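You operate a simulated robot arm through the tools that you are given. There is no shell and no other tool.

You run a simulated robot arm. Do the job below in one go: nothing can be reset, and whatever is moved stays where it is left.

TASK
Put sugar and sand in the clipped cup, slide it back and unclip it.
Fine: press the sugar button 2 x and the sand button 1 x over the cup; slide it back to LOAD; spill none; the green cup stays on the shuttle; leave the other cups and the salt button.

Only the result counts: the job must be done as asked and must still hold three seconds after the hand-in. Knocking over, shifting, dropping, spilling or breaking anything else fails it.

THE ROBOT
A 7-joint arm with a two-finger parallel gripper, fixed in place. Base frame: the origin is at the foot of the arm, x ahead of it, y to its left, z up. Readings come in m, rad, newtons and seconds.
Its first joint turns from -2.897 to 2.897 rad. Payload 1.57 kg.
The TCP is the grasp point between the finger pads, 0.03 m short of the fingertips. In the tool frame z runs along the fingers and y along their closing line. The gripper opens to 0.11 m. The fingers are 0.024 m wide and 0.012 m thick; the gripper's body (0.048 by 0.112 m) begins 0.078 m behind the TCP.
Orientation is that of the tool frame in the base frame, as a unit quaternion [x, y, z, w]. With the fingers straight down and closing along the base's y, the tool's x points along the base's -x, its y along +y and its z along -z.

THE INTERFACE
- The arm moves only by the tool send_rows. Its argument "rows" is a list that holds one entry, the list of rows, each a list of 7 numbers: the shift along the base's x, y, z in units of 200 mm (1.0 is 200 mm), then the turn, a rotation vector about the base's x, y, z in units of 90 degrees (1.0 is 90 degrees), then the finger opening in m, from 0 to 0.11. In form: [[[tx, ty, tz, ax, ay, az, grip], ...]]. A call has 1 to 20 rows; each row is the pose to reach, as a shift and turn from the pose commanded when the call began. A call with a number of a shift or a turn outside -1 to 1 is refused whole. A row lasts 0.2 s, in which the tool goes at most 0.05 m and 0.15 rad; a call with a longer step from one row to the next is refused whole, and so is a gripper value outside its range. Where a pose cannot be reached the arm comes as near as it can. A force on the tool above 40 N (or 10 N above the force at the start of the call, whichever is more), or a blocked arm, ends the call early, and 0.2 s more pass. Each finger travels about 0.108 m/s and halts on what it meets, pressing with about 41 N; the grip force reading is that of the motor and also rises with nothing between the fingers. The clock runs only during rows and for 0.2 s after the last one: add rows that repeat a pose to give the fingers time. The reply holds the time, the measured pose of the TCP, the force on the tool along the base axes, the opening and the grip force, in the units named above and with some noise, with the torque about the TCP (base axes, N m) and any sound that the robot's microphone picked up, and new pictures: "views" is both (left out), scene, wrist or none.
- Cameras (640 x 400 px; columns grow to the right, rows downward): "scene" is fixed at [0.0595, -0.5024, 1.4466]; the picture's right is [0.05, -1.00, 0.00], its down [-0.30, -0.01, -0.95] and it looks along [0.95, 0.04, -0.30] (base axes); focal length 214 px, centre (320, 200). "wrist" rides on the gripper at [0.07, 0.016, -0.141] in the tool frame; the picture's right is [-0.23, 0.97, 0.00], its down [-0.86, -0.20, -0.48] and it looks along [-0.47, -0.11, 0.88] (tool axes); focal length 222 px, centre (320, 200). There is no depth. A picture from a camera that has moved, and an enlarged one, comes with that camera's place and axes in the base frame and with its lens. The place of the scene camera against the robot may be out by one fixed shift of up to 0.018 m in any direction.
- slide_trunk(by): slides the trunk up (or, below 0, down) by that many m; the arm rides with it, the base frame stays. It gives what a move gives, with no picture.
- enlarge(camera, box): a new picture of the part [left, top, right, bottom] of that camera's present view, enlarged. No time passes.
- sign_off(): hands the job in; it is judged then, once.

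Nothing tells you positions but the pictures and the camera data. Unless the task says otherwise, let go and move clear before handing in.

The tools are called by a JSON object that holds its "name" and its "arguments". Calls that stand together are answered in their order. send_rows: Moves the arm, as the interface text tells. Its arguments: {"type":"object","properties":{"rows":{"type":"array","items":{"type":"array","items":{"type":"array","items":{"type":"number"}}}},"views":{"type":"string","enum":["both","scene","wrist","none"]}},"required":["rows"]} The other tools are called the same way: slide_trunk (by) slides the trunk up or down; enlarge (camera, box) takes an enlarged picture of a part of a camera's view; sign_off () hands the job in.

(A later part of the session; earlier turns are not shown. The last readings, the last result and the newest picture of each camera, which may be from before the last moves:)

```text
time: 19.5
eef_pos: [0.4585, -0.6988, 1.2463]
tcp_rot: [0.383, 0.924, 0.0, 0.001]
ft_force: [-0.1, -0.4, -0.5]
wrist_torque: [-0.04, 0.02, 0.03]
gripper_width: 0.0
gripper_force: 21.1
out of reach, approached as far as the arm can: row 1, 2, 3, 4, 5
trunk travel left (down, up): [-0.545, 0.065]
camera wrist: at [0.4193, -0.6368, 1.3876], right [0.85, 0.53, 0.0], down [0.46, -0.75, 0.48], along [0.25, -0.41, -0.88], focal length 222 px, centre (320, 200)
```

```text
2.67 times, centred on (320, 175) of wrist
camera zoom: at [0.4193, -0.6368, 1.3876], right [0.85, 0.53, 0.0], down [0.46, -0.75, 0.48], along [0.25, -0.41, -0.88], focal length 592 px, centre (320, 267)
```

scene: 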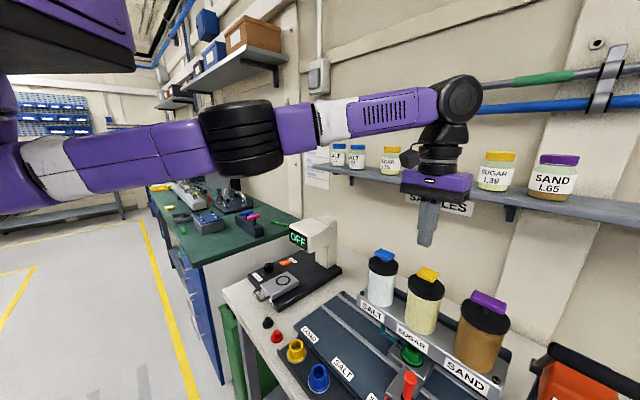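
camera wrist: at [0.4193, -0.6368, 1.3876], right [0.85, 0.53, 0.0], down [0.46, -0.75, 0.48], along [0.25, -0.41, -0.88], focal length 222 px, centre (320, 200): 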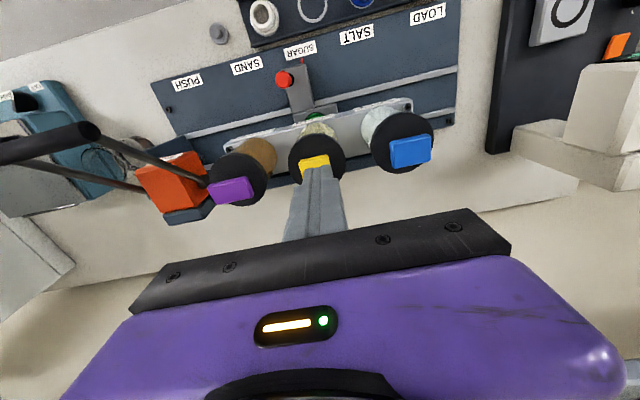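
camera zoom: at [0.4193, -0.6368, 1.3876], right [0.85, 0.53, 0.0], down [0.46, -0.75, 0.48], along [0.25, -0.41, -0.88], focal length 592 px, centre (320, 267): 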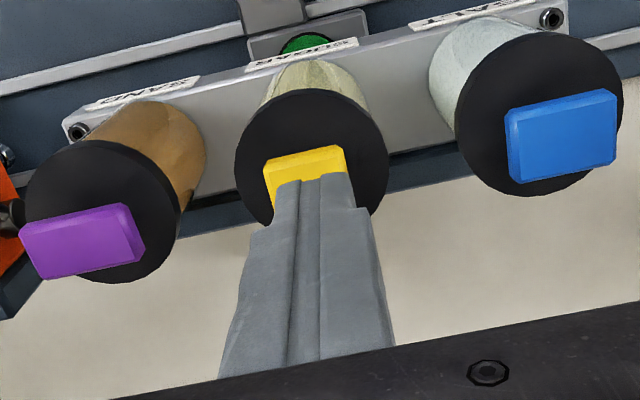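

The tool is still about 2 cm short of the target. Lower down the arm should reach farther, so I'll descend a little and check.

{"name": "send_rows", "arguments": {"rows": [[[0.0, 0.0, -0.12, 0, 0, 0, 0], [0.0, 0.0, -0.22, 0, 0, 0, 0], [0.0, 0.0, -0.22, 0, 0, 0, 0]]], "views": "none"}}

```text
time: 20.3
eef_pos: [0.4587, -0.7003, 1.2029]
tcp_rot: [0.383, 0.924, 0.001, -0.001]
ft_force: [0.0, -0.5, -0.4]
wrist_torque: [0.0, -0.02, 0.01]
gripper_width: 0.0001
gripper_force: 21.4
trunk travel left (down, up): [-0.545, 0.065]
```

It's in reach now. I'll make the remaining sideways correction to centre over the sugar button.

{"name": "send_rows", "arguments": {"rows": [[[0.03, -0.085, 0, 0, 0, 0, 0], [0.03, -0.085, 0, 0, 0, 0, 0]]], "views": "both"}}

{"name": "enlarge", "arguments": {"camera": "scene", "box": [340, 200, 500, 320]}}

{"name": "enlarge", "arguments": {"camera": "wrist", "box": [200, 100, 440, 250]}}

```text
time: 20.9
eef_pos: [0.4616, -0.7043, 1.2039]
tcp_rot: [0.383, 0.924, 0.0, 0.001]
ft_force: [-1.3, 0.6, 0.0]
wrist_torque: [0.01, -0.06, -0.01]
gripper_width: 0.0
gripper_force: 20.7
out of reach, approached as far as the arm can: row 1, 2
trunk travel left (down, up): [-0.545, 0.065]
camera wrist: at [0.4228, -0.642, 1.3454], right [0.85, 0.53, 0.0], down [0.46, -0.75, 0.48], along [0.25, -0.41, -0.88], focal length 222 px, centre (320, 200)
```

scene: 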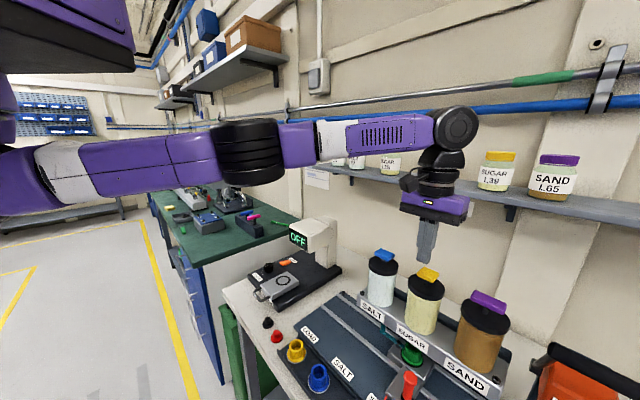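
wrist: 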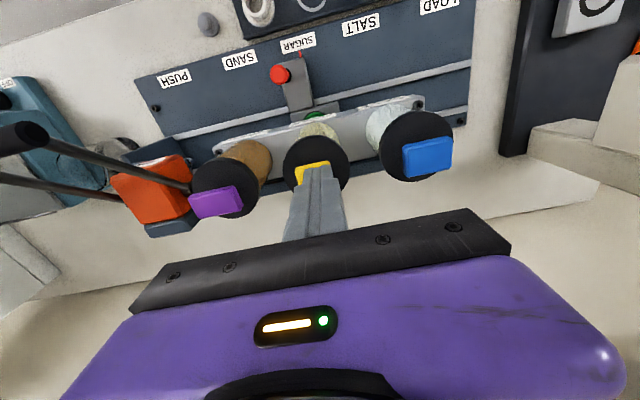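

```text
3.33 times, centred on (420, 260) of scene
camera zoom: at [0.0595, -0.5024, 1.4466], right [0.05, -1.0, 0.0], down [-0.3, -0.01, -0.95], along [0.95, 0.04, -0.3], focal length 715 px, centre (-13, 0)
```

zoom: 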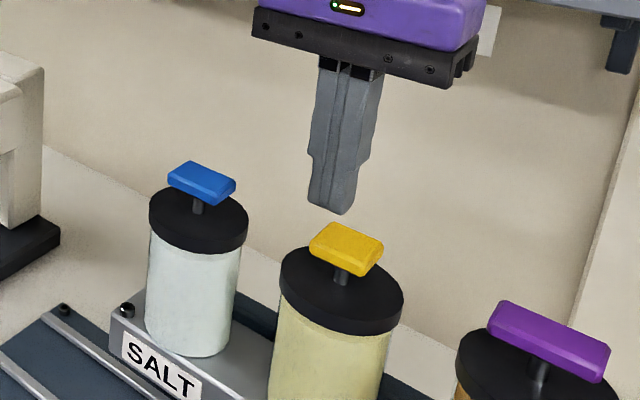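

```text
2.67 times, centred on (320, 175) of wrist
camera zoom: at [0.4228, -0.642, 1.3454], right [0.85, 0.53, 0.0], down [0.46, -0.75, 0.48], along [0.25, -0.41, -0.88], focal length 592 px, centre (320, 267)
```

zoom: 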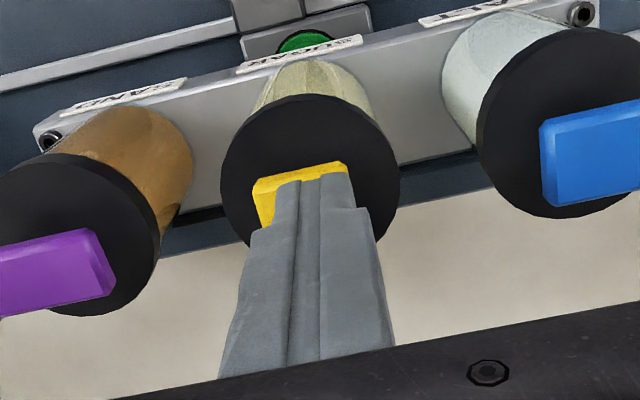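

Standing upright, the arm stops about 1.3 cm short because of its elbow posture. Tilting the tool 20 degrees outward should gain reach, and the lowest finger edge then lies right under the TCP.

{"name": "send_rows", "arguments": {"rows": [[[0.0, 0.0, 0.05, -0.053, -0.053, 0, 0], [0.005, -0.02, 0.05, -0.105, -0.105, 0, 0], [0.01, -0.05, 0.05, -0.157, -0.157, 0, 0], [0.015, -0.066, 0.05, -0.157, -0.157, 0, 0], [0.015, -0.066, 0.05, -0.157, -0.157, 0, 0]]], "views": "both"}}

{"name": "enlarge", "arguments": {"camera": "scene", "box": [340, 200, 500, 320]}}

{"name": "enlarge", "arguments": {"camera": "wrist", "box": [200, 100, 440, 250]}}

```text
time: 22.1
eef_pos: [0.4665, -0.7154, 1.213]
tcp_rot: [0.377, 0.91, -0.067, 0.16]
ft_force: [0.0, -0.8, 0.5]
wrist_torque: [0.0, 0.01, 0.02]
gripper_width: 0.0
gripper_force: 21.0
trunk travel left (down, up): [-0.545, 0.065]
camera wrist: at [0.397, -0.6232, 1.322], right [0.84, 0.54, 0.08], down [0.31, -0.59, 0.74], along [0.44, -0.6, -0.67], focal length 222 px, centre (320, 200)
```

scene: 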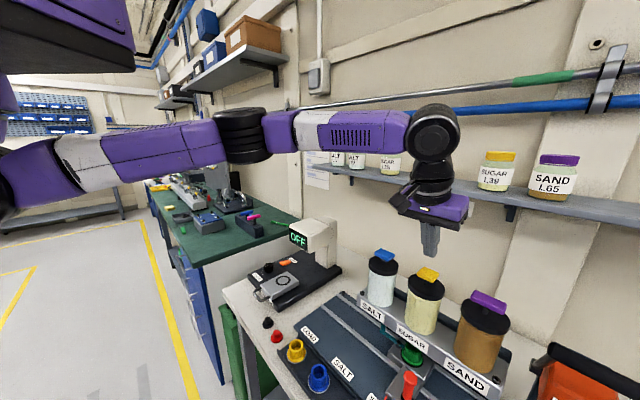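
wrist: 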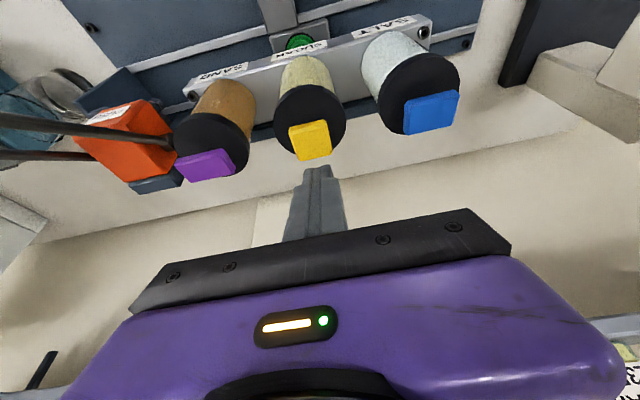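

```text
3.33 times, centred on (420, 260) of scene
camera zoom: at [0.0595, -0.5024, 1.4466], right [0.05, -1.0, 0.0], down [-0.3, -0.01, -0.95], along [0.95, 0.04, -0.3], focal length 715 px, centre (-13, 0)
```

zoom: 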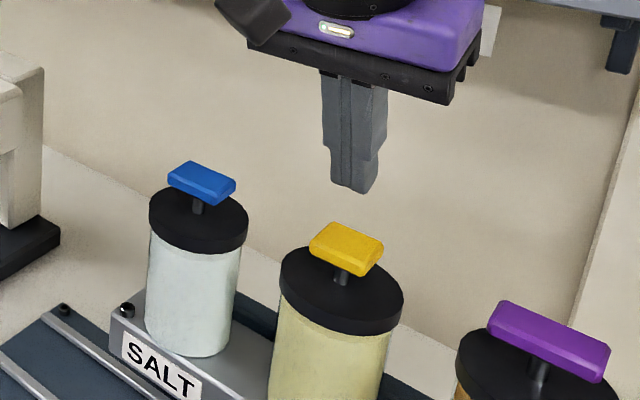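

```text
2.67 times, centred on (320, 175) of wrist
camera zoom: at [0.397, -0.6232, 1.322], right [0.84, 0.54, 0.08], down [0.31, -0.59, 0.74], along [0.44, -0.6, -0.67], focal length 592 px, centre (320, 267)
```

zoom: 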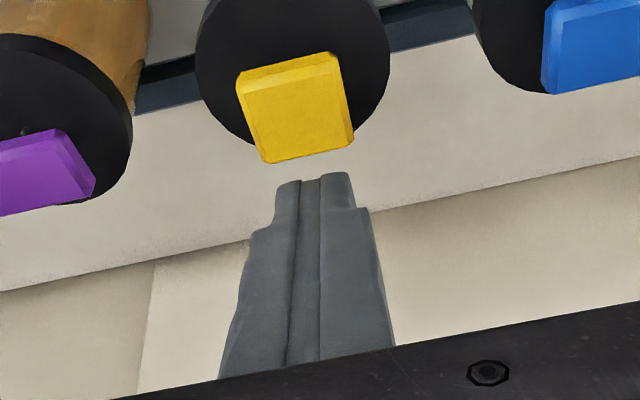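

The button top is confirmed near (0.465,-0.720,1.14). I'll lower slowly to touch it and feel for the stroke.

{"name": "send_rows", "arguments": {"rows": [[[0.0, -0.015, -0.08, 0, 0, 0, 0], [0.0, -0.015, -0.15, 0, 0, 0, 0], [0.0, -0.015, -0.18, 0, 0, 0, 0], [0.0, -0.015, -0.2, 0, 0, 0, 0], [0.0, -0.015, -0.22, 0, 0, 0, 0]]], "views": "both"}}

{"name": "enlarge", "arguments": {"camera": "scene", "box": [340, 200, 500, 320]}}

{"name": "enlarge", "arguments": {"camera": "wrist", "box": [200, 100, 440, 250]}}

```text
time: 23.3
eef_pos: [0.4661, -0.718, 1.1678]
tcp_rot: [0.377, 0.91, -0.067, 0.16]
ft_force: [0.9, 1.1, 2.6]
wrist_torque: [0.04, -0.01, 0.02]
gripper_width: 0.0003
gripper_force: 21.4
trunk travel left (down, up): [-0.545, 0.065]
camera wrist: at [0.3968, -0.6255, 1.2777], right [0.84, 0.54, 0.08], down [0.31, -0.59, 0.74], along [0.44, -0.6, -0.67], focal length 222 px, centre (320, 200)
```

scene: 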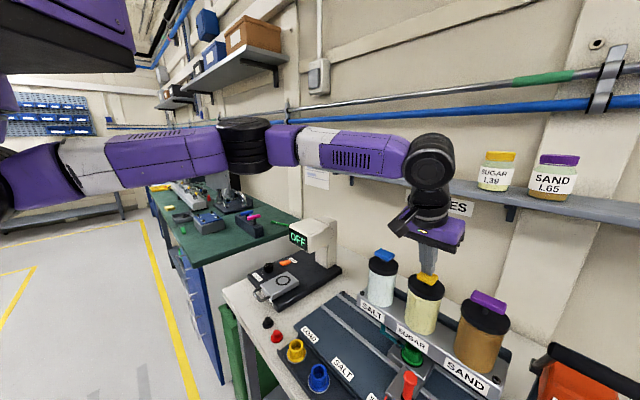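
wrist: 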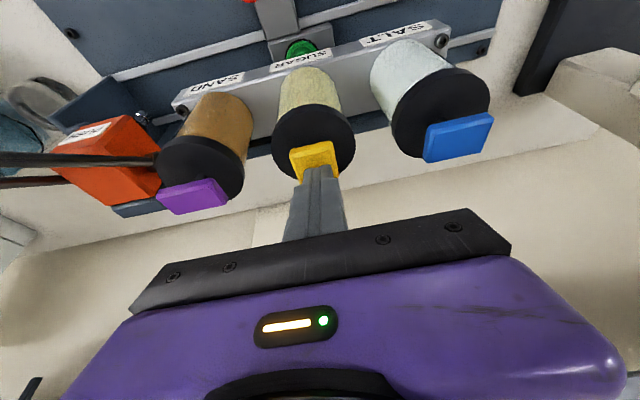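

```text
3.33 times, centred on (420, 260) of scene
camera zoom: at [0.0595, -0.5024, 1.4466], right [0.05, -1.0, 0.0], down [-0.3, -0.01, -0.95], along [0.95, 0.04, -0.3], focal length 715 px, centre (-13, 0)
```

zoom: 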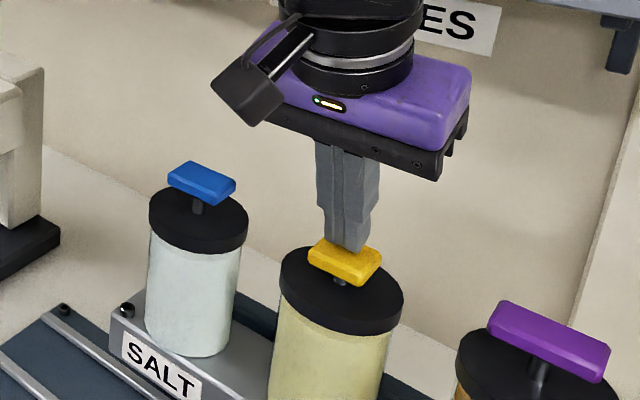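

```text
2.67 times, centred on (320, 175) of wrist
camera zoom: at [0.3968, -0.6255, 1.2777], right [0.84, 0.54, 0.08], down [0.31, -0.59, 0.74], along [0.44, -0.6, -0.67], focal length 592 px, centre (320, 267)
```

zoom: 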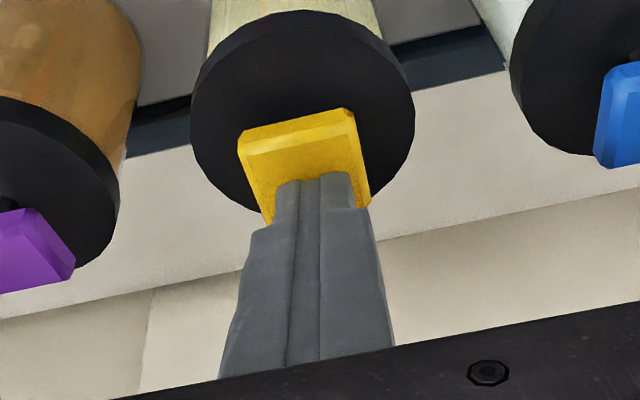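

The finger is centred on the button, which is already moving down under a light 2.6 N. I'll press further until it bottoms out or clicks.

{"name": "send_rows", "arguments": {"rows": [[[0.0, 0, -0.02, 0, 0, 0, 0], [0.0, 0, -0.035, 0, 0, 0, 0]]], "views": "scene"}}

{"name": "enlarge", "arguments": {"camera": "scene", "box": [340, 250, 500, 370]}}

```text
time: 23.9
eef_pos: [0.4653, -0.7182, 1.1621]
tcp_rot: [0.378, 0.909, -0.067, 0.161]
ft_force: [1.1, -0.8, 4.4]
wrist_torque: [-0.06, -0.01, 0.02]
gripper_width: 0.0003
gripper_force: 21.3
trunk travel left (down, up): [-0.545, 0.065]
heard: click
```

scene: 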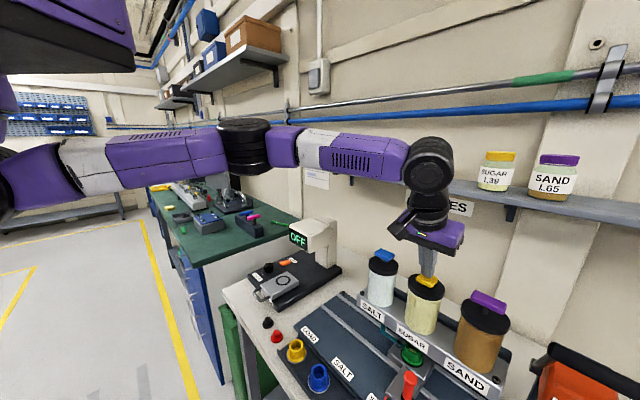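

```text
3.33 times, centred on (420, 310) of scene
camera zoom: at [0.0595, -0.5024, 1.4466], right [0.05, -1.0, 0.0], down [-0.3, -0.01, -0.95], along [0.95, 0.04, -0.3], focal length 715 px, centre (-13, -167)
```

zoom: 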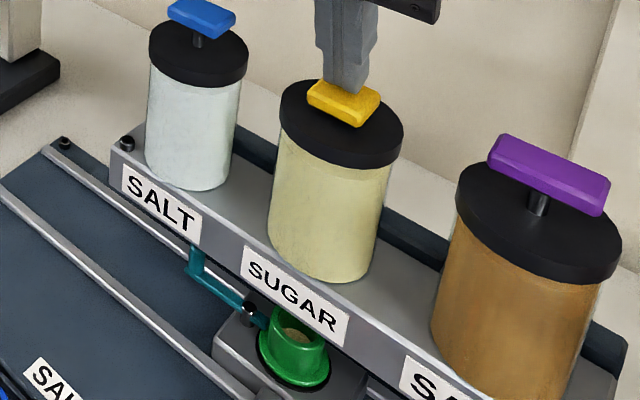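

I heard a click, and sugar shows in the cup, so that's one press. I'll lift fully off the button and pause.

{"name": "send_rows", "arguments": {"rows": [[[0, 0, 0.05, 0, 0, 0, 0], [0, 0, 0.15, 0, 0, 0, 0], [0, 0, 0.2, 0, 0, 0, 0], [0, 0, 0.2, 0, 0, 0, 0], [0, 0, 0.2, 0, 0, 0, 0], [0, 0, 0.2, 0, 0, 0, 0]]], "views": "none"}}

{"name": "enlarge", "arguments": {"camera": "scene", "box": [340, 250, 500, 370]}}

{"name": "enlarge", "arguments": {"camera": "scene", "box": [390, 330, 440, 380]}}

```text
time: 25.3
eef_pos: [0.4672, -0.7175, 1.2032]
tcp_rot: [0.378, 0.909, -0.067, 0.16]
ft_force: [0.5, 0.4, -0.8]
wrist_torque: [-0.03, -0.01, 0.0]
gripper_width: 0.0002
gripper_force: 21.4
trunk travel left (down, up): [-0.545, 0.065]
```

```text
3.33 times, centred on (420, 310) of scene
camera zoom: at [0.0595, -0.5024, 1.4466], right [0.05, -1.0, 0.0], down [-0.3, -0.01, -0.95], along [0.95, 0.04, -0.3], focal length 715 px, centre (-13, -167)
```

zoom: 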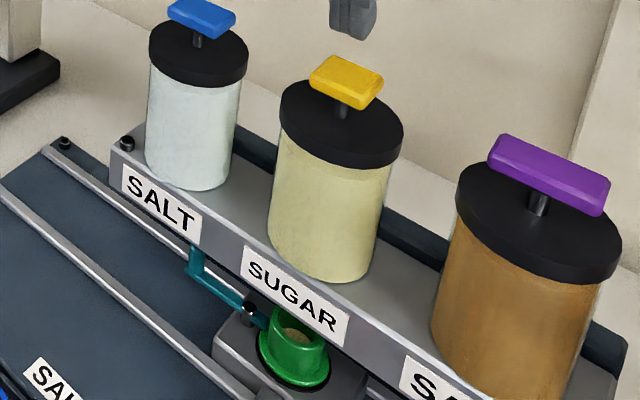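

```text
8.00 times, centred on (415, 355) of scene
camera zoom: at [0.0595, -0.5024, 1.4466], right [0.05, -1.0, 0.0], down [-0.3, -0.01, -0.95], along [0.95, 0.04, -0.3], focal length 1716 px, centre (-440, -1040)
```

zoom: 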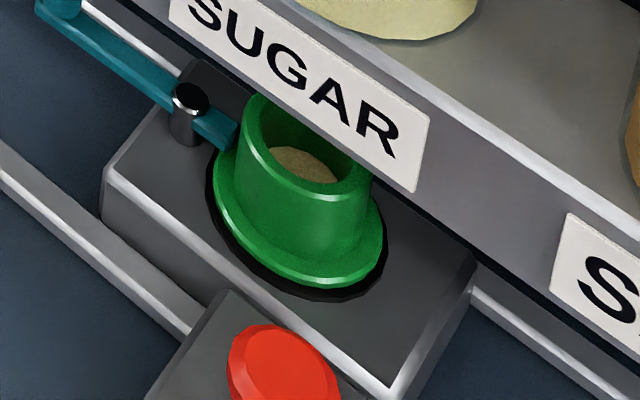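

The sugar fell inside the cup and the button is back up. Second sugar press now.

{"name": "send_rows", "arguments": {"rows": [[[0, 0, -0.1, 0, 0, 0, 0], [0, 0, -0.16, 0, 0, 0, 0], [0, 0, -0.18, 0, 0, 0, 0], [0, 0, -0.2, 0, 0, 0, 0], [0, 0, -0.2, 0, 0, 0, 0]]], "views": "none"}}

```text
time: 26.5
eef_pos: [0.4661, -0.7176, 1.1622]
tcp_rot: [0.376, 0.91, -0.066, 0.161]
ft_force: [2.5, 1.4, 5.0]
wrist_torque: [0.02, -0.05, -0.01]
gripper_width: 0.0001
gripper_force: 21.2
trunk travel left (down, up): [-0.545, 0.065]
heard: click
```

That was the second click. I'll lift off and check the cup.

{"name": "send_rows", "arguments": {"rows": [[[0, 0, 0.05, 0, 0, 0, 0], [0, 0, 0.15, 0, 0, 0, 0], [0, 0, 0.3, 0, 0, 0, 0], [0, 0, 0.4, 0, 0, 0, 0], [0, 0, 0.4, 0, 0, 0, 0]]], "views": "both"}}

{"name": "enlarge", "arguments": {"camera": "scene", "box": [390, 330, 440, 380]}}

{"name": "enlarge", "arguments": {"camera": "scene", "box": [340, 250, 500, 370]}}

```text
time: 27.7
eef_pos: [0.4678, -0.7185, 1.2441]
tcp_rot: [0.378, 0.91, -0.067, 0.16]
ft_force: [-1.5, -0.1, 0.2]
wrist_torque: [-0.02, 0.02, 0.0]
gripper_width: 0.0
gripper_force: 21.0
trunk travel left (down, up): [-0.545, 0.065]
camera wrist: at [0.3985, -0.6263, 1.3529], right [0.84, 0.54, 0.08], down [0.31, -0.59, 0.74], along [0.44, -0.6, -0.67], focal length 222 px, centre (320, 200)
```

scene: 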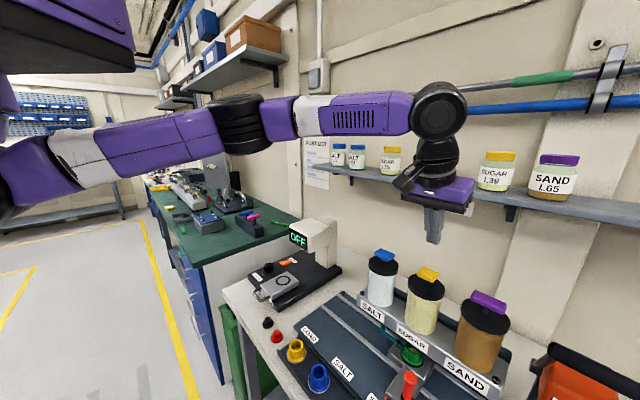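
wrist: 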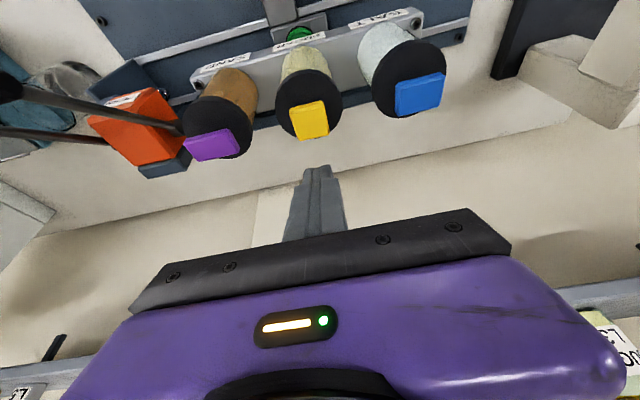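

```text
8.00 times, centred on (415, 355) of scene
camera zoom: at [0.0595, -0.5024, 1.4466], right [0.05, -1.0, 0.0], down [-0.3, -0.01, -0.95], along [0.95, 0.04, -0.3], focal length 1716 px, centre (-440, -1040)
```

zoom: 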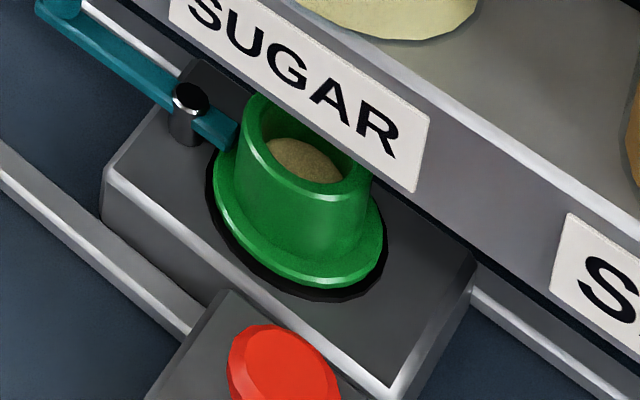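

```text
3.33 times, centred on (420, 310) of scene
camera zoom: at [0.0595, -0.5024, 1.4466], right [0.05, -1.0, 0.0], down [-0.3, -0.01, -0.95], along [0.95, 0.04, -0.3], focal length 715 px, centre (-13, -167)
```

zoom: 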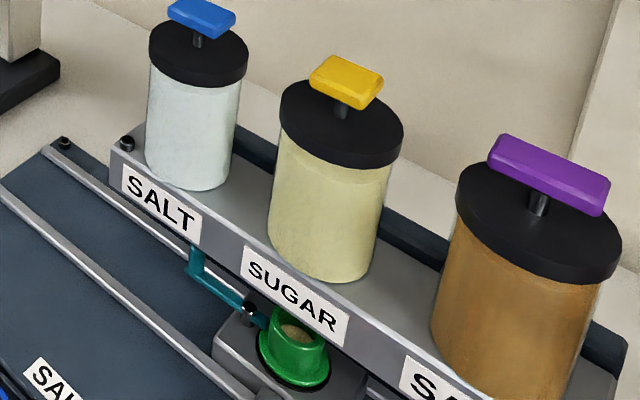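

Two sugar portions are in the cup with nothing spilled. Next I'll go back above the red handle, now near (0.366,-0.671).

{"name": "send_rows", "arguments": {"rows": [[[-0.15, 0.07, 0, 0.02, 0.02, 0, 0], [-0.3, 0.14, 0, 0.04, 0.04, 0, 0.03], [-0.43, 0.2, 0, 0.06, 0.06, 0, 0.06], [-0.508, 0.2375, 0, 0.0786, 0.0786, 0, 0.06], [-0.508, 0.2375, 0, 0.0786, 0.0786, 0, 0.06]]], "views": "none"}}

{"name": "slide_trunk", "arguments": {"by": -0.12}}

{"name": "enlarge", "arguments": {"camera": "wrist", "box": [160, 60, 480, 260]}}

{"name": "enlarge", "arguments": {"camera": "scene", "box": [320, 240, 520, 390]}}

```text
time: 28.9
eef_pos: [0.3638, -0.6699, 1.2407]
tcp_rot: [0.382, 0.92, -0.033, 0.081]
ft_force: [-0.2, 0.3, -0.5]
wrist_torque: [0.01, -0.02, -0.01]
gripper_width: 0.0598
gripper_force: 0.0
trunk travel left (down, up): [-0.545, 0.065]
```

```text
time: 30.4
eef_pos: [0.3642, -0.6695, 1.1211]
tcp_rot: [0.383, 0.92, -0.033, 0.08]
ft_force: [0.7, 0.3, 0.4]
wrist_torque: [0.0, -0.03, -0.04]
gripper_width: 0.0597
gripper_force: 0.1
trunk travel left (down, up): [-0.425, 0.185]
```

```text
2.00 times, centred on (320, 160) of wrist
camera zoom: at [0.3093, -0.5917, 1.2483], right [0.85, 0.53, 0.04], down [0.4, -0.68, 0.62], along [0.35, -0.51, -0.78], focal length 444 px, centre (320, 280)
```

zoom: 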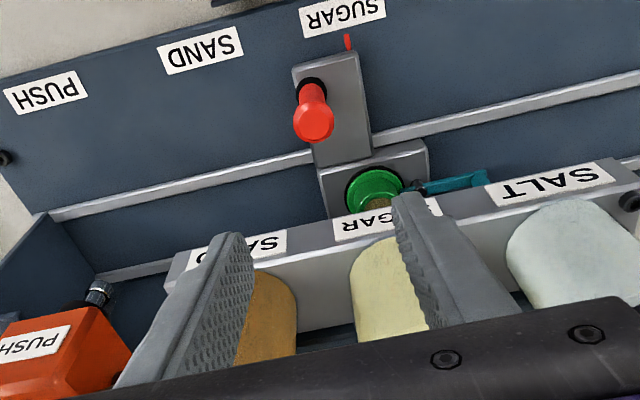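

```text
2.67 times, centred on (420, 315) of scene
camera zoom: at [0.0595, -0.5024, 1.4466], right [0.05, -1.0, 0.0], down [-0.3, -0.01, -0.95], along [0.95, 0.04, -0.3], focal length 572 px, centre (53, -107)
```

zoom: 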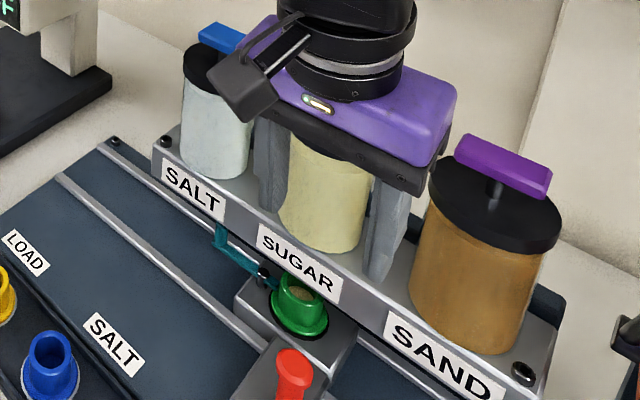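

The handle is right below the fingers. I'll descend around it, close loosely and check.

{"name": "send_rows", "arguments": {"rows": [[[0.011, -0.0075, -0.2, 0, 0, 0, 0.06], [0.011, -0.0075, -0.4, 0, 0, 0, 0.06], [0.011, -0.0075, -0.6, 0, 0, 0, 0.06], [0.011, -0.0075, -0.8, 0, 0, 0, 0.06], [0.011, -0.0075, -0.93, 0, 0, 0, 0.06], [0.011, -0.0075, -0.93, 0, 0, 0, 0.045], [0.011, -0.0075, -0.93, 0, 0, 0, 0.032], [0.011, -0.0075, -0.93, 0, 0, 0, 0.029]]], "views": "both"}}

{"name": "enlarge", "arguments": {"camera": "wrist", "box": [200, 60, 440, 210]}}

```text
time: 32.2
eef_pos: [0.3682, -0.672, 0.9359]
tcp_rot: [0.382, 0.92, -0.033, 0.081]
ft_force: [0.2, 0.1, -0.3]
wrist_torque: [0.02, 0.0, -0.01]
gripper_width: 0.0289
gripper_force: 0.1
trunk travel left (down, up): [-0.425, 0.185]
camera wrist: at [0.3132, -0.594, 1.063], right [0.85, 0.53, 0.04], down [0.4, -0.68, 0.62], along [0.35, -0.51, -0.78], focal length 222 px, centre (320, 200)
```

scene: 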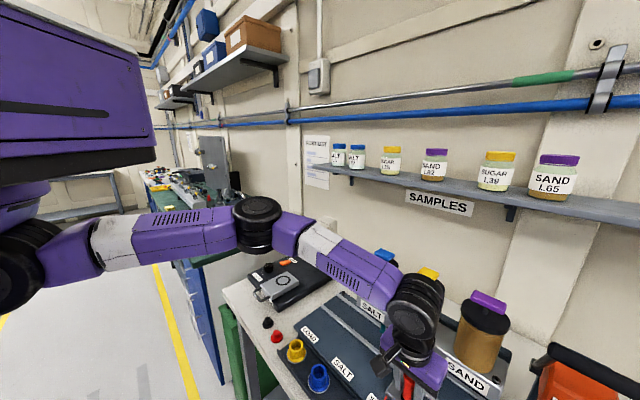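
wrist: 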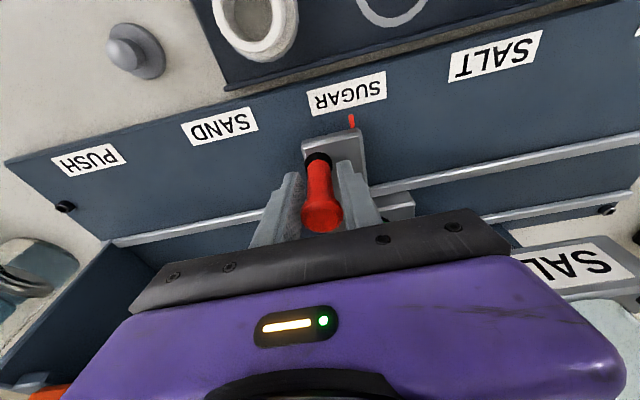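

```text
2.67 times, centred on (320, 135) of wrist
camera zoom: at [0.3132, -0.594, 1.063], right [0.85, 0.53, 0.04], down [0.4, -0.68, 0.62], along [0.35, -0.51, -0.78], focal length 592 px, centre (320, 373)
```

zoom: 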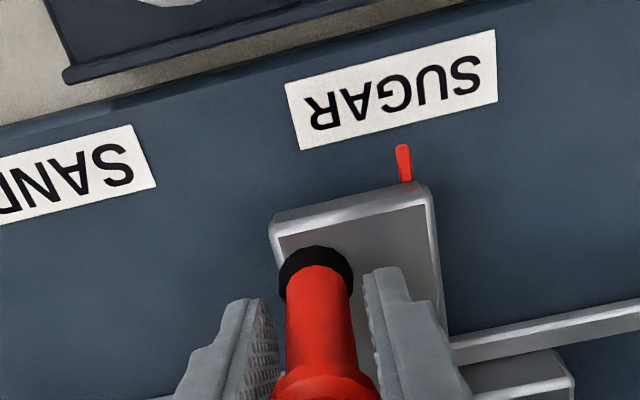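

I'm back on the handle at SUGAR. Before sliding to SAND I want to check clearance to the orange press and its lever, so I'll zoom the scene camera there.

{"name": "enlarge", "arguments": {"camera": "scene", "box": [480, 300, 640, 400]}}

{"name": "enlarge", "arguments": {"camera": "scene", "box": [360, 260, 520, 400]}}

```text
4.00 times, centred on (560, 350) of scene
camera zoom: at [0.0595, -0.5024, 1.4466], right [0.05, -1.0, 0.0], down [-0.3, -0.01, -0.95], along [0.95, 0.04, -0.3], focal length 858 px, centre (-640, -400)
```

zoom: 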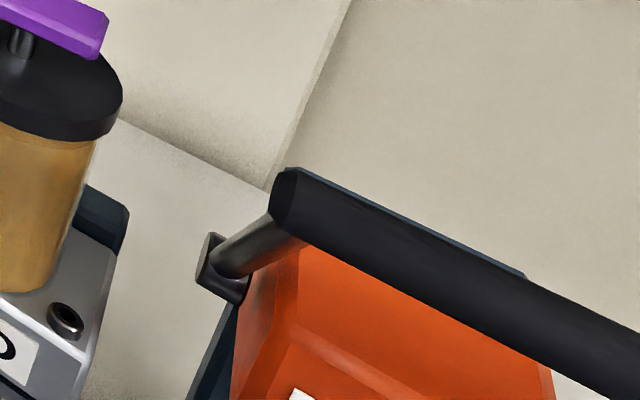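

```text
2.86 times, centred on (440, 330) of scene
camera zoom: at [0.0595, -0.5024, 1.4466], right [0.05, -1.0, 0.0], down [-0.3, -0.01, -0.95], along [0.95, 0.04, -0.3], focal length 613 px, centre (-23, -171)
```

zoom: 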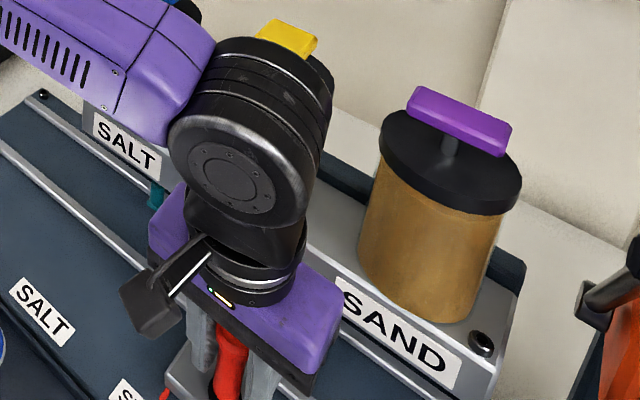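

The press lever is a cross-bar along the track, starting near (0.262,-0.795,1.165). At SAND that leaves only about 2 cm to the wrist, so I'll first lean the tool 10 degrees more toward the robot, then slide to SAND.

{"name": "send_rows", "arguments": {"rows": [[[0, 0, 0, -0.04, -0.04, 0, 0.03], [0, 0, 0, -0.0786, -0.0786, 0, 0.03], [-0.05, -0.05, 0, -0.0786, -0.0786, 0, 0.028], [-0.11, -0.11, 0, -0.0786, -0.0786, 0, 0.028], [-0.17, -0.17, 0, -0.0786, -0.0786, 0, 0.028], [-0.22, -0.22, 0, -0.0786, -0.0786, 0, 0.028], [-0.25, -0.25, 0, -0.0786, -0.0786, 0, 0.028]]], "views": "both"}}

{"name": "enlarge", "arguments": {"camera": "scene", "box": [380, 260, 620, 400]}}

```text
time: 33.8
eef_pos: [0.3183, -0.7232, 0.9361]
tcp_rot: [0.378, 0.91, -0.066, 0.159]
ft_force: [-0.2, 0.5, 0.2]
wrist_torque: [0.0, 0.01, -0.01]
gripper_width: 0.0284
gripper_force: 0.2
trunk travel left (down, up): [-0.425, 0.185]
camera wrist: at [0.2487, -0.6296, 1.0444], right [0.84, 0.54, 0.08], down [0.31, -0.59, 0.74], along [0.44, -0.6, -0.67], focal length 222 px, centre (320, 200)
```

scene: 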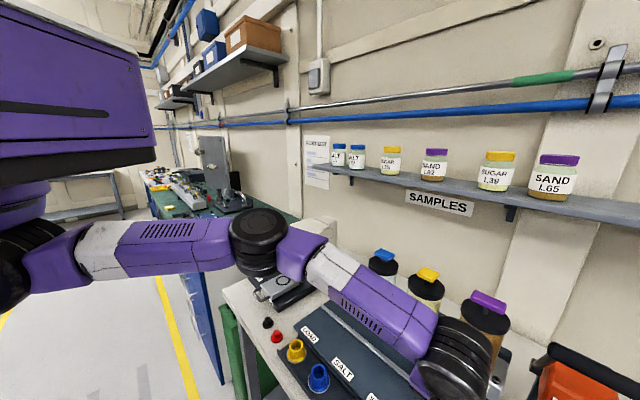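
wrist: 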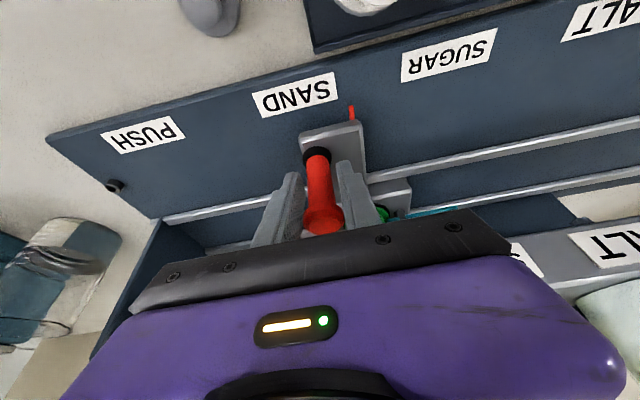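

```text
2.67 times, centred on (500, 330) of scene
camera zoom: at [0.0595, -0.5024, 1.4466], right [0.05, -1.0, 0.0], down [-0.3, -0.01, -0.95], along [0.95, 0.04, -0.3], focal length 572 px, centre (-160, -147)
```

zoom: 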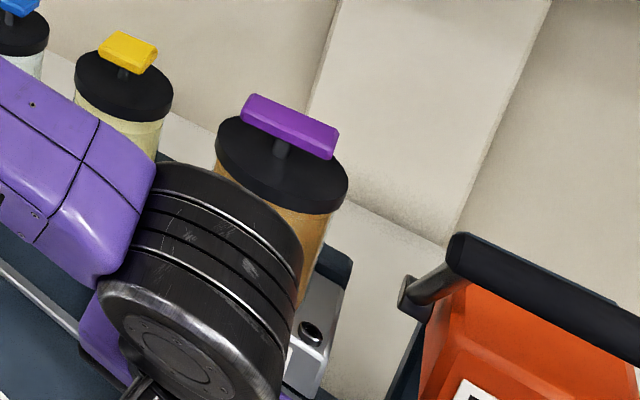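

Clearances look fine, and 4 cm remain to SAND.

{"name": "send_rows", "arguments": {"rows": [[[-0.05, -0.05, 0, 0, 0, 0, 0.028], [-0.09, -0.09, 0, 0, 0, 0, 0.028], [-0.125, -0.125, 0, 0, 0, 0, 0.028], [-0.14, -0.14, 0, 0, 0, 0, 0.028], [-0.14, -0.14, 0, 0, 0, 0, 0.028]]], "views": "both"}}

{"name": "enlarge", "arguments": {"camera": "scene", "box": [380, 260, 620, 400]}}

{"name": "enlarge", "arguments": {"camera": "wrist", "box": [200, 60, 440, 210]}}

```text
time: 35.0
eef_pos: [0.2887, -0.7487, 0.9345]
tcp_rot: [0.378, 0.909, -0.067, 0.16]
ft_force: [0.8, 0.9, -0.6]
wrist_torque: [0.0, 0.0, -0.03]
gripper_width: 0.0294
gripper_force: 0.4
trunk travel left (down, up): [-0.425, 0.185]
camera wrist: at [0.2188, -0.6559, 1.044], right [0.84, 0.54, 0.08], down [0.31, -0.59, 0.74], along [0.44, -0.6, -0.67], focal length 222 px, centre (320, 200)
```

scene: 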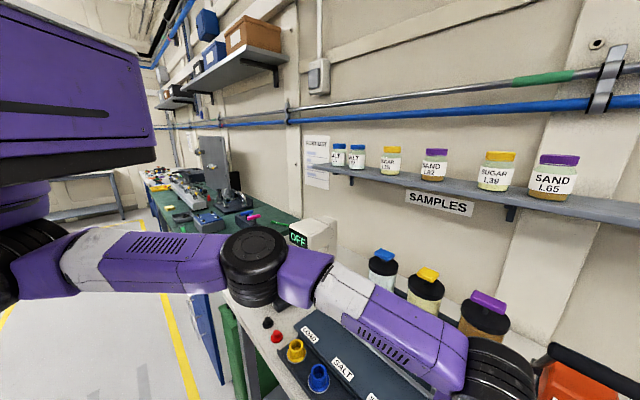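
wrist: 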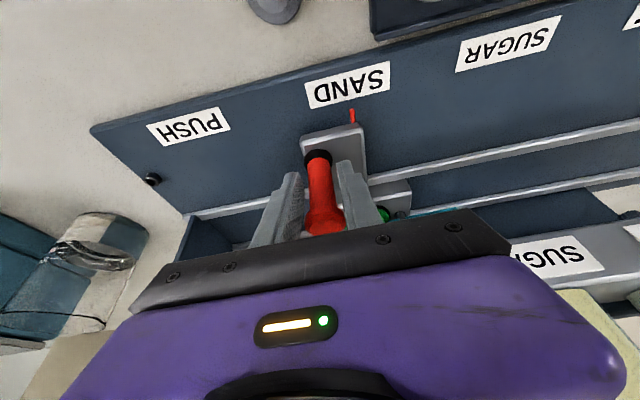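

```text
2.67 times, centred on (500, 330) of scene
camera zoom: at [0.0595, -0.5024, 1.4466], right [0.05, -1.0, 0.0], down [-0.3, -0.01, -0.95], along [0.95, 0.04, -0.3], focal length 572 px, centre (-160, -147)
```

zoom: 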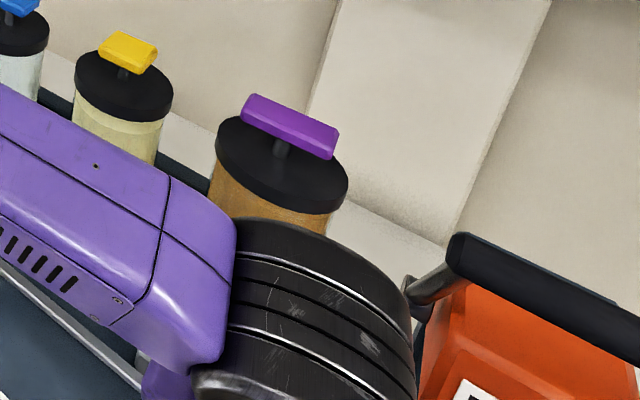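

```text
2.67 times, centred on (320, 135) of wrist
camera zoom: at [0.2188, -0.6559, 1.044], right [0.84, 0.54, 0.08], down [0.31, -0.59, 0.74], along [0.44, -0.6, -0.67], focal length 592 px, centre (320, 373)
```

zoom: 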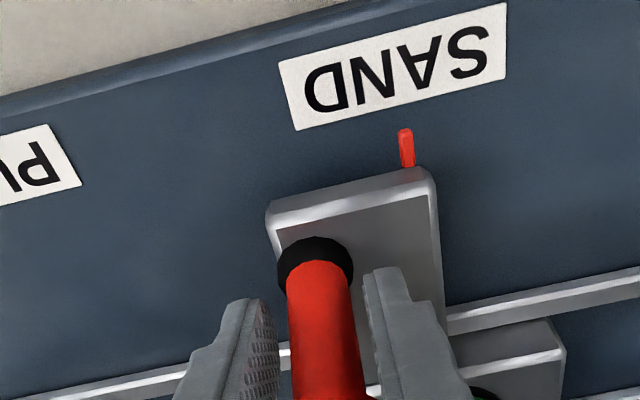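

The pointer sits on SAND with the same alignment as before. I'll release, rise and lift the trunk again.

{"name": "send_rows", "arguments": {"rows": [[[0, 0, 0, 0, 0, 0, 0.045], [0, 0, 0, 0, 0, 0, 0.055], [0, 0, 0.12, 0, 0, 0, 0.055], [0, 0, 0.3, 0, 0, 0, 0.055], [0, 0, 0.5, 0, 0, 0, 0.055], [0, 0, 0.7, 0, 0, 0, 0.055], [0, 0, 0.85, 0, 0, 0, 0.03], [0, 0, 0.95, 0, 0, 0, 0.0], [0, 0, 0.95, 0, 0, 0, 0.0]]], "views": "none"}}

{"name": "slide_trunk", "arguments": {"by": 0.14}}

{"name": "enlarge", "arguments": {"camera": "wrist", "box": [160, 40, 480, 240]}}

{"name": "enlarge", "arguments": {"camera": "scene", "box": [380, 240, 620, 400]}}

```text
time: 37.0
eef_pos: [0.2893, -0.748, 1.1274]
tcp_rot: [0.378, 0.91, -0.067, 0.16]
ft_force: [-0.3, -0.1, -0.8]
wrist_torque: [0.01, 0.02, 0.0]
gripper_width: 0.0005
gripper_force: 21.4
trunk travel left (down, up): [-0.425, 0.185]
```

```text
time: 38.7
eef_pos: [0.2875, -0.7497, 1.2661]
tcp_rot: [0.378, 0.909, -0.067, 0.16]
ft_force: [-1.0, -0.9, 0.5]
wrist_torque: [0.01, 0.01, -0.01]
gripper_width: 0.0
gripper_force: 21.6
trunk travel left (down, up): [-0.565, 0.045]
```

```text
2.00 times, centred on (320, 140) of wrist
camera zoom: at [0.2192, -0.6563, 1.3752], right [0.84, 0.54, 0.08], down [0.31, -0.59, 0.74], along [0.44, -0.6, -0.67], focal length 444 px, centre (320, 320)
```

zoom: 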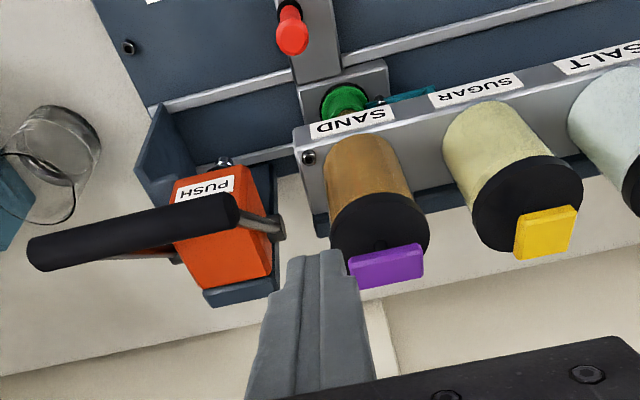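

```text
2.50 times, centred on (500, 320) of scene
camera zoom: at [0.0595, -0.5024, 1.4466], right [0.05, -1.0, 0.0], down [-0.3, -0.01, -0.95], along [0.95, 0.04, -0.3], focal length 536 px, centre (-130, -100)
```

zoom: 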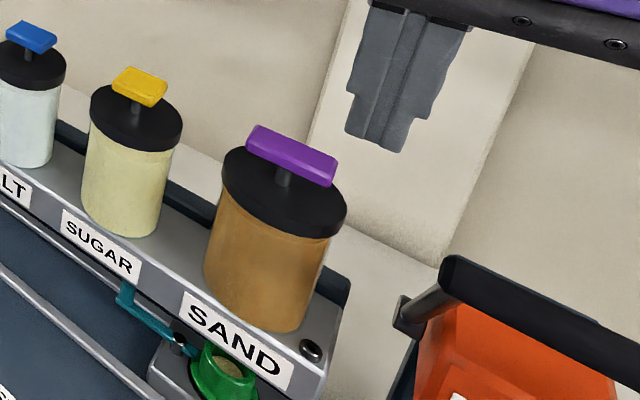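

The sand button checks out at (0.389,-0.798,1.14). I'll move over it.

{"name": "send_rows", "arguments": {"rows": [[[0.13, -0.06, 0, 0, 0, 0, 0], [0.26, -0.12, -0.03, 0, 0, 0, 0], [0.39, -0.18, -0.1, 0, 0, 0, 0], [0.5075, -0.2415, -0.2, 0, 0, 0, 0], [0.5075, -0.2415, -0.28, 0, 0, 0, 0], [0.5075, -0.2415, -0.28, 0, 0, 0, 0]]], "views": "both"}}

{"name": "enlarge", "arguments": {"camera": "wrist", "box": [200, 100, 440, 250]}}

{"name": "enlarge", "arguments": {"camera": "scene", "box": [400, 240, 560, 360]}}

```text
time: 40.1
eef_pos: [0.392, -0.7793, 1.2032]
tcp_rot: [0.378, 0.909, -0.067, 0.161]
ft_force: [-0.5, 0.4, -0.1]
wrist_torque: [-0.02, 0.0, -0.02]
gripper_width: 0.0001
gripper_force: 21.1
out of reach, approached as far as the arm can: row 3, 4, 5, 6
trunk travel left (down, up): [-0.565, 0.045]
camera wrist: at [0.3222, -0.6872, 1.3129], right [0.84, 0.54, 0.08], down [0.31, -0.59, 0.74], along [0.44, -0.6, -0.67], focal length 222 px, centre (320, 200)
```

scene: 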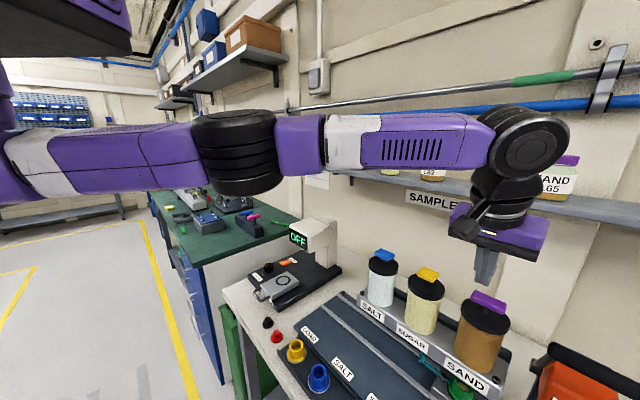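
wrist: 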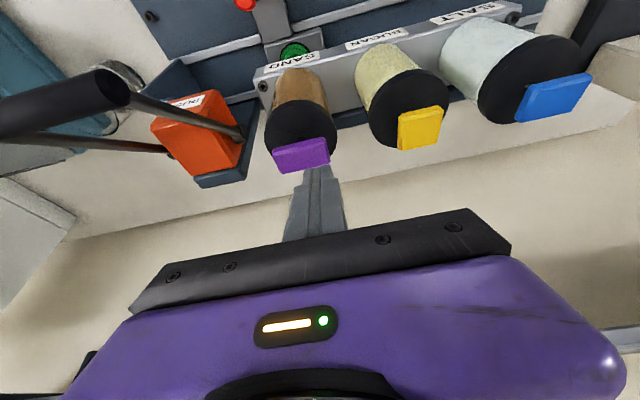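

```text
2.67 times, centred on (320, 175) of wrist
camera zoom: at [0.3222, -0.6872, 1.3129], right [0.84, 0.54, 0.08], down [0.31, -0.59, 0.74], along [0.44, -0.6, -0.67], focal length 592 px, centre (320, 267)
```

zoom: 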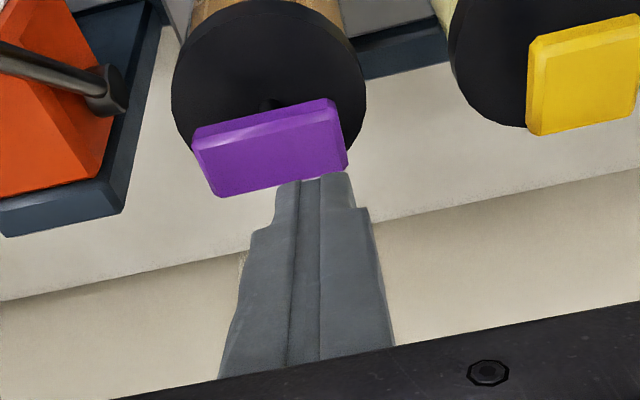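

```text
3.33 times, centred on (480, 300) of scene
camera zoom: at [0.0595, -0.5024, 1.4466], right [0.05, -1.0, 0.0], down [-0.3, -0.01, -0.95], along [0.95, 0.04, -0.3], focal length 715 px, centre (-213, -133)
```

zoom: 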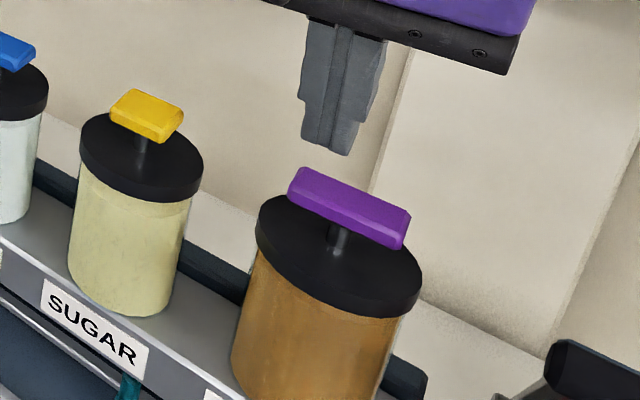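

That's about 2 cm short again. A further 10 degrees of tilt should cover it.

{"name": "send_rows", "arguments": {"rows": [[[0, 0, 0.02, -0.04, -0.04, 0, 0], [-0.01, -0.03, 0.02, -0.0786, -0.0786, 0, 0], [-0.03, -0.079, 0.02, -0.0786, -0.0786, 0, 0], [-0.03, -0.079, 0.02, -0.0786, -0.0786, 0, 0]]], "views": "both"}}

{"name": "enlarge", "arguments": {"camera": "wrist", "box": [200, 60, 440, 210]}}

{"name": "enlarge", "arguments": {"camera": "scene", "box": [400, 240, 560, 360]}}

```text
time: 41.1
eef_pos: [0.3853, -0.7941, 1.209]
tcp_rot: [0.369, 0.893, -0.099, 0.239]
ft_force: [0.2, 0.3, -0.4]
wrist_torque: [0.01, -0.01, -0.03]
gripper_width: 0.0
gripper_force: 21.6
trunk travel left (down, up): [-0.565, 0.045]
camera wrist: at [0.3034, -0.6884, 1.2959], right [0.83, 0.55, 0.11], down [0.21, -0.5, 0.84], along [0.52, -0.67, -0.53], focal length 222 px, centre (320, 200)
```

scene: 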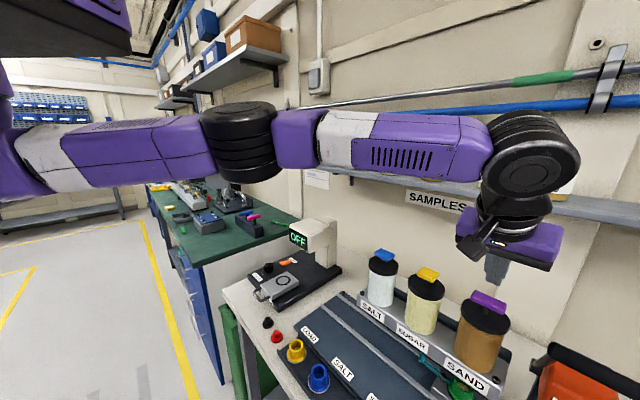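
wrist: 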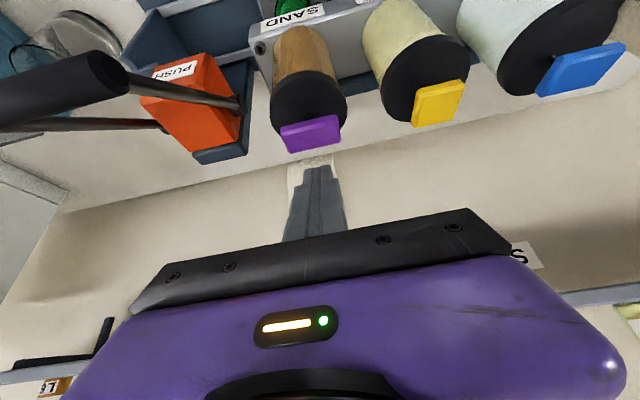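

```text
2.67 times, centred on (320, 135) of wrist
camera zoom: at [0.3034, -0.6884, 1.2959], right [0.83, 0.55, 0.11], down [0.21, -0.5, 0.84], along [0.52, -0.67, -0.53], focal length 592 px, centre (320, 373)
```

zoom: 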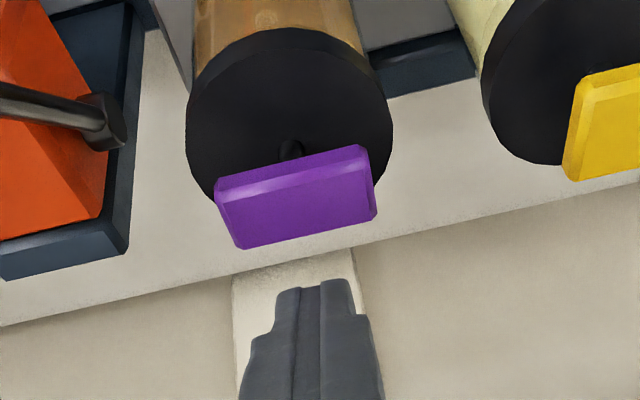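

```text
3.33 times, centred on (480, 300) of scene
camera zoom: at [0.0595, -0.5024, 1.4466], right [0.05, -1.0, 0.0], down [-0.3, -0.01, -0.95], along [0.95, 0.04, -0.3], focal length 715 px, centre (-213, -133)
```

zoom: 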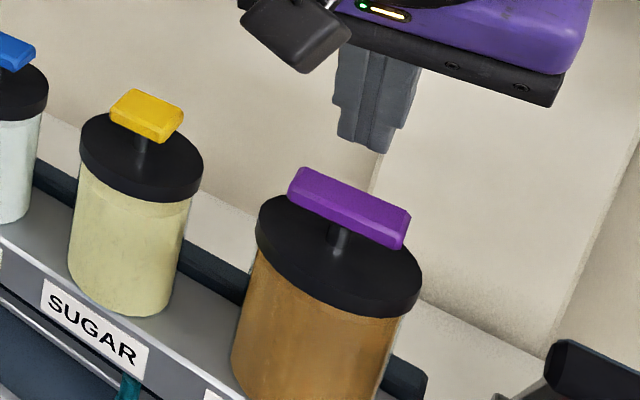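

The contact edge now falls on the centre of the sand button. Pressing slowly, once.

{"name": "send_rows", "arguments": {"rows": [[[0, 0, -0.1, 0, 0, 0, 0], [0, 0, -0.165, 0, 0, 0, 0], [0, 0, -0.19, 0, 0, 0, 0], [0, 0, -0.205, 0, 0, 0, 0]]], "views": "wrist"}}

{"name": "enlarge", "arguments": {"camera": "scene", "box": [400, 240, 560, 360]}}

```text
time: 42.1
eef_pos: [0.385, -0.7956, 1.1681]
tcp_rot: [0.37, 0.892, -0.099, 0.239]
ft_force: [-1.5, -0.1, 4.5]
wrist_torque: [0.01, 0.01, 0.0]
gripper_width: 0.0
gripper_force: 21.3
trunk travel left (down, up): [-0.565, 0.045]
camera wrist: at [0.3041, -0.6894, 1.255], right [0.83, 0.55, 0.11], down [0.21, -0.5, 0.84], along [0.52, -0.67, -0.53], focal length 222 px, centre (320, 200)
```

wrist: 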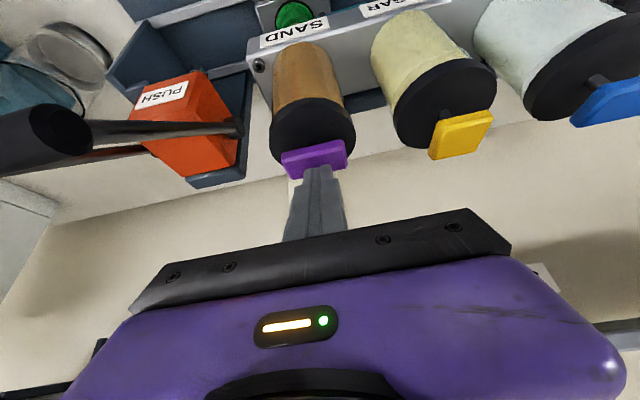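

```text
3.33 times, centred on (480, 300) of scene
camera zoom: at [0.0595, -0.5024, 1.4466], right [0.05, -1.0, 0.0], down [-0.3, -0.01, -0.95], along [0.95, 0.04, -0.3], focal length 715 px, centre (-213, -133)
```

zoom: 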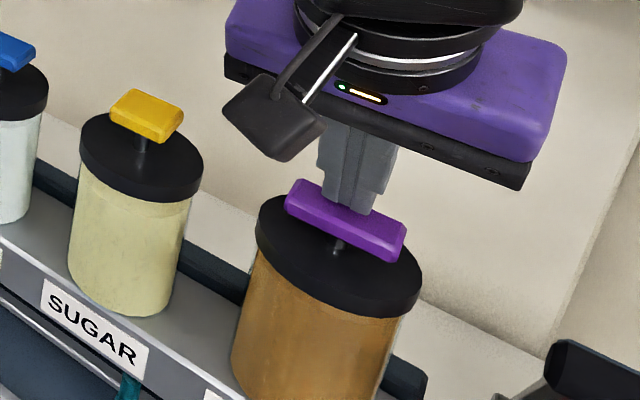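

The sand button is moving down under 4.5 N with no click yet. A little deeper.

{"name": "send_rows", "arguments": {"rows": [[[0, 0, -0.015, 0, 0, 0, 0], [0, 0, -0.03, 0, 0, 0, 0]]], "views": "none"}}

```text
time: 42.7
eef_pos: [0.3868, -0.7943, 1.1631]
tcp_rot: [0.37, 0.892, -0.099, 0.238]
ft_force: [-2.2, -2.1, 4.6]
wrist_torque: [-0.06, 0.03, 0.0]
gripper_width: 0.0
gripper_force: 21.8
trunk travel left (down, up): [-0.565, 0.045]
heard: click
```

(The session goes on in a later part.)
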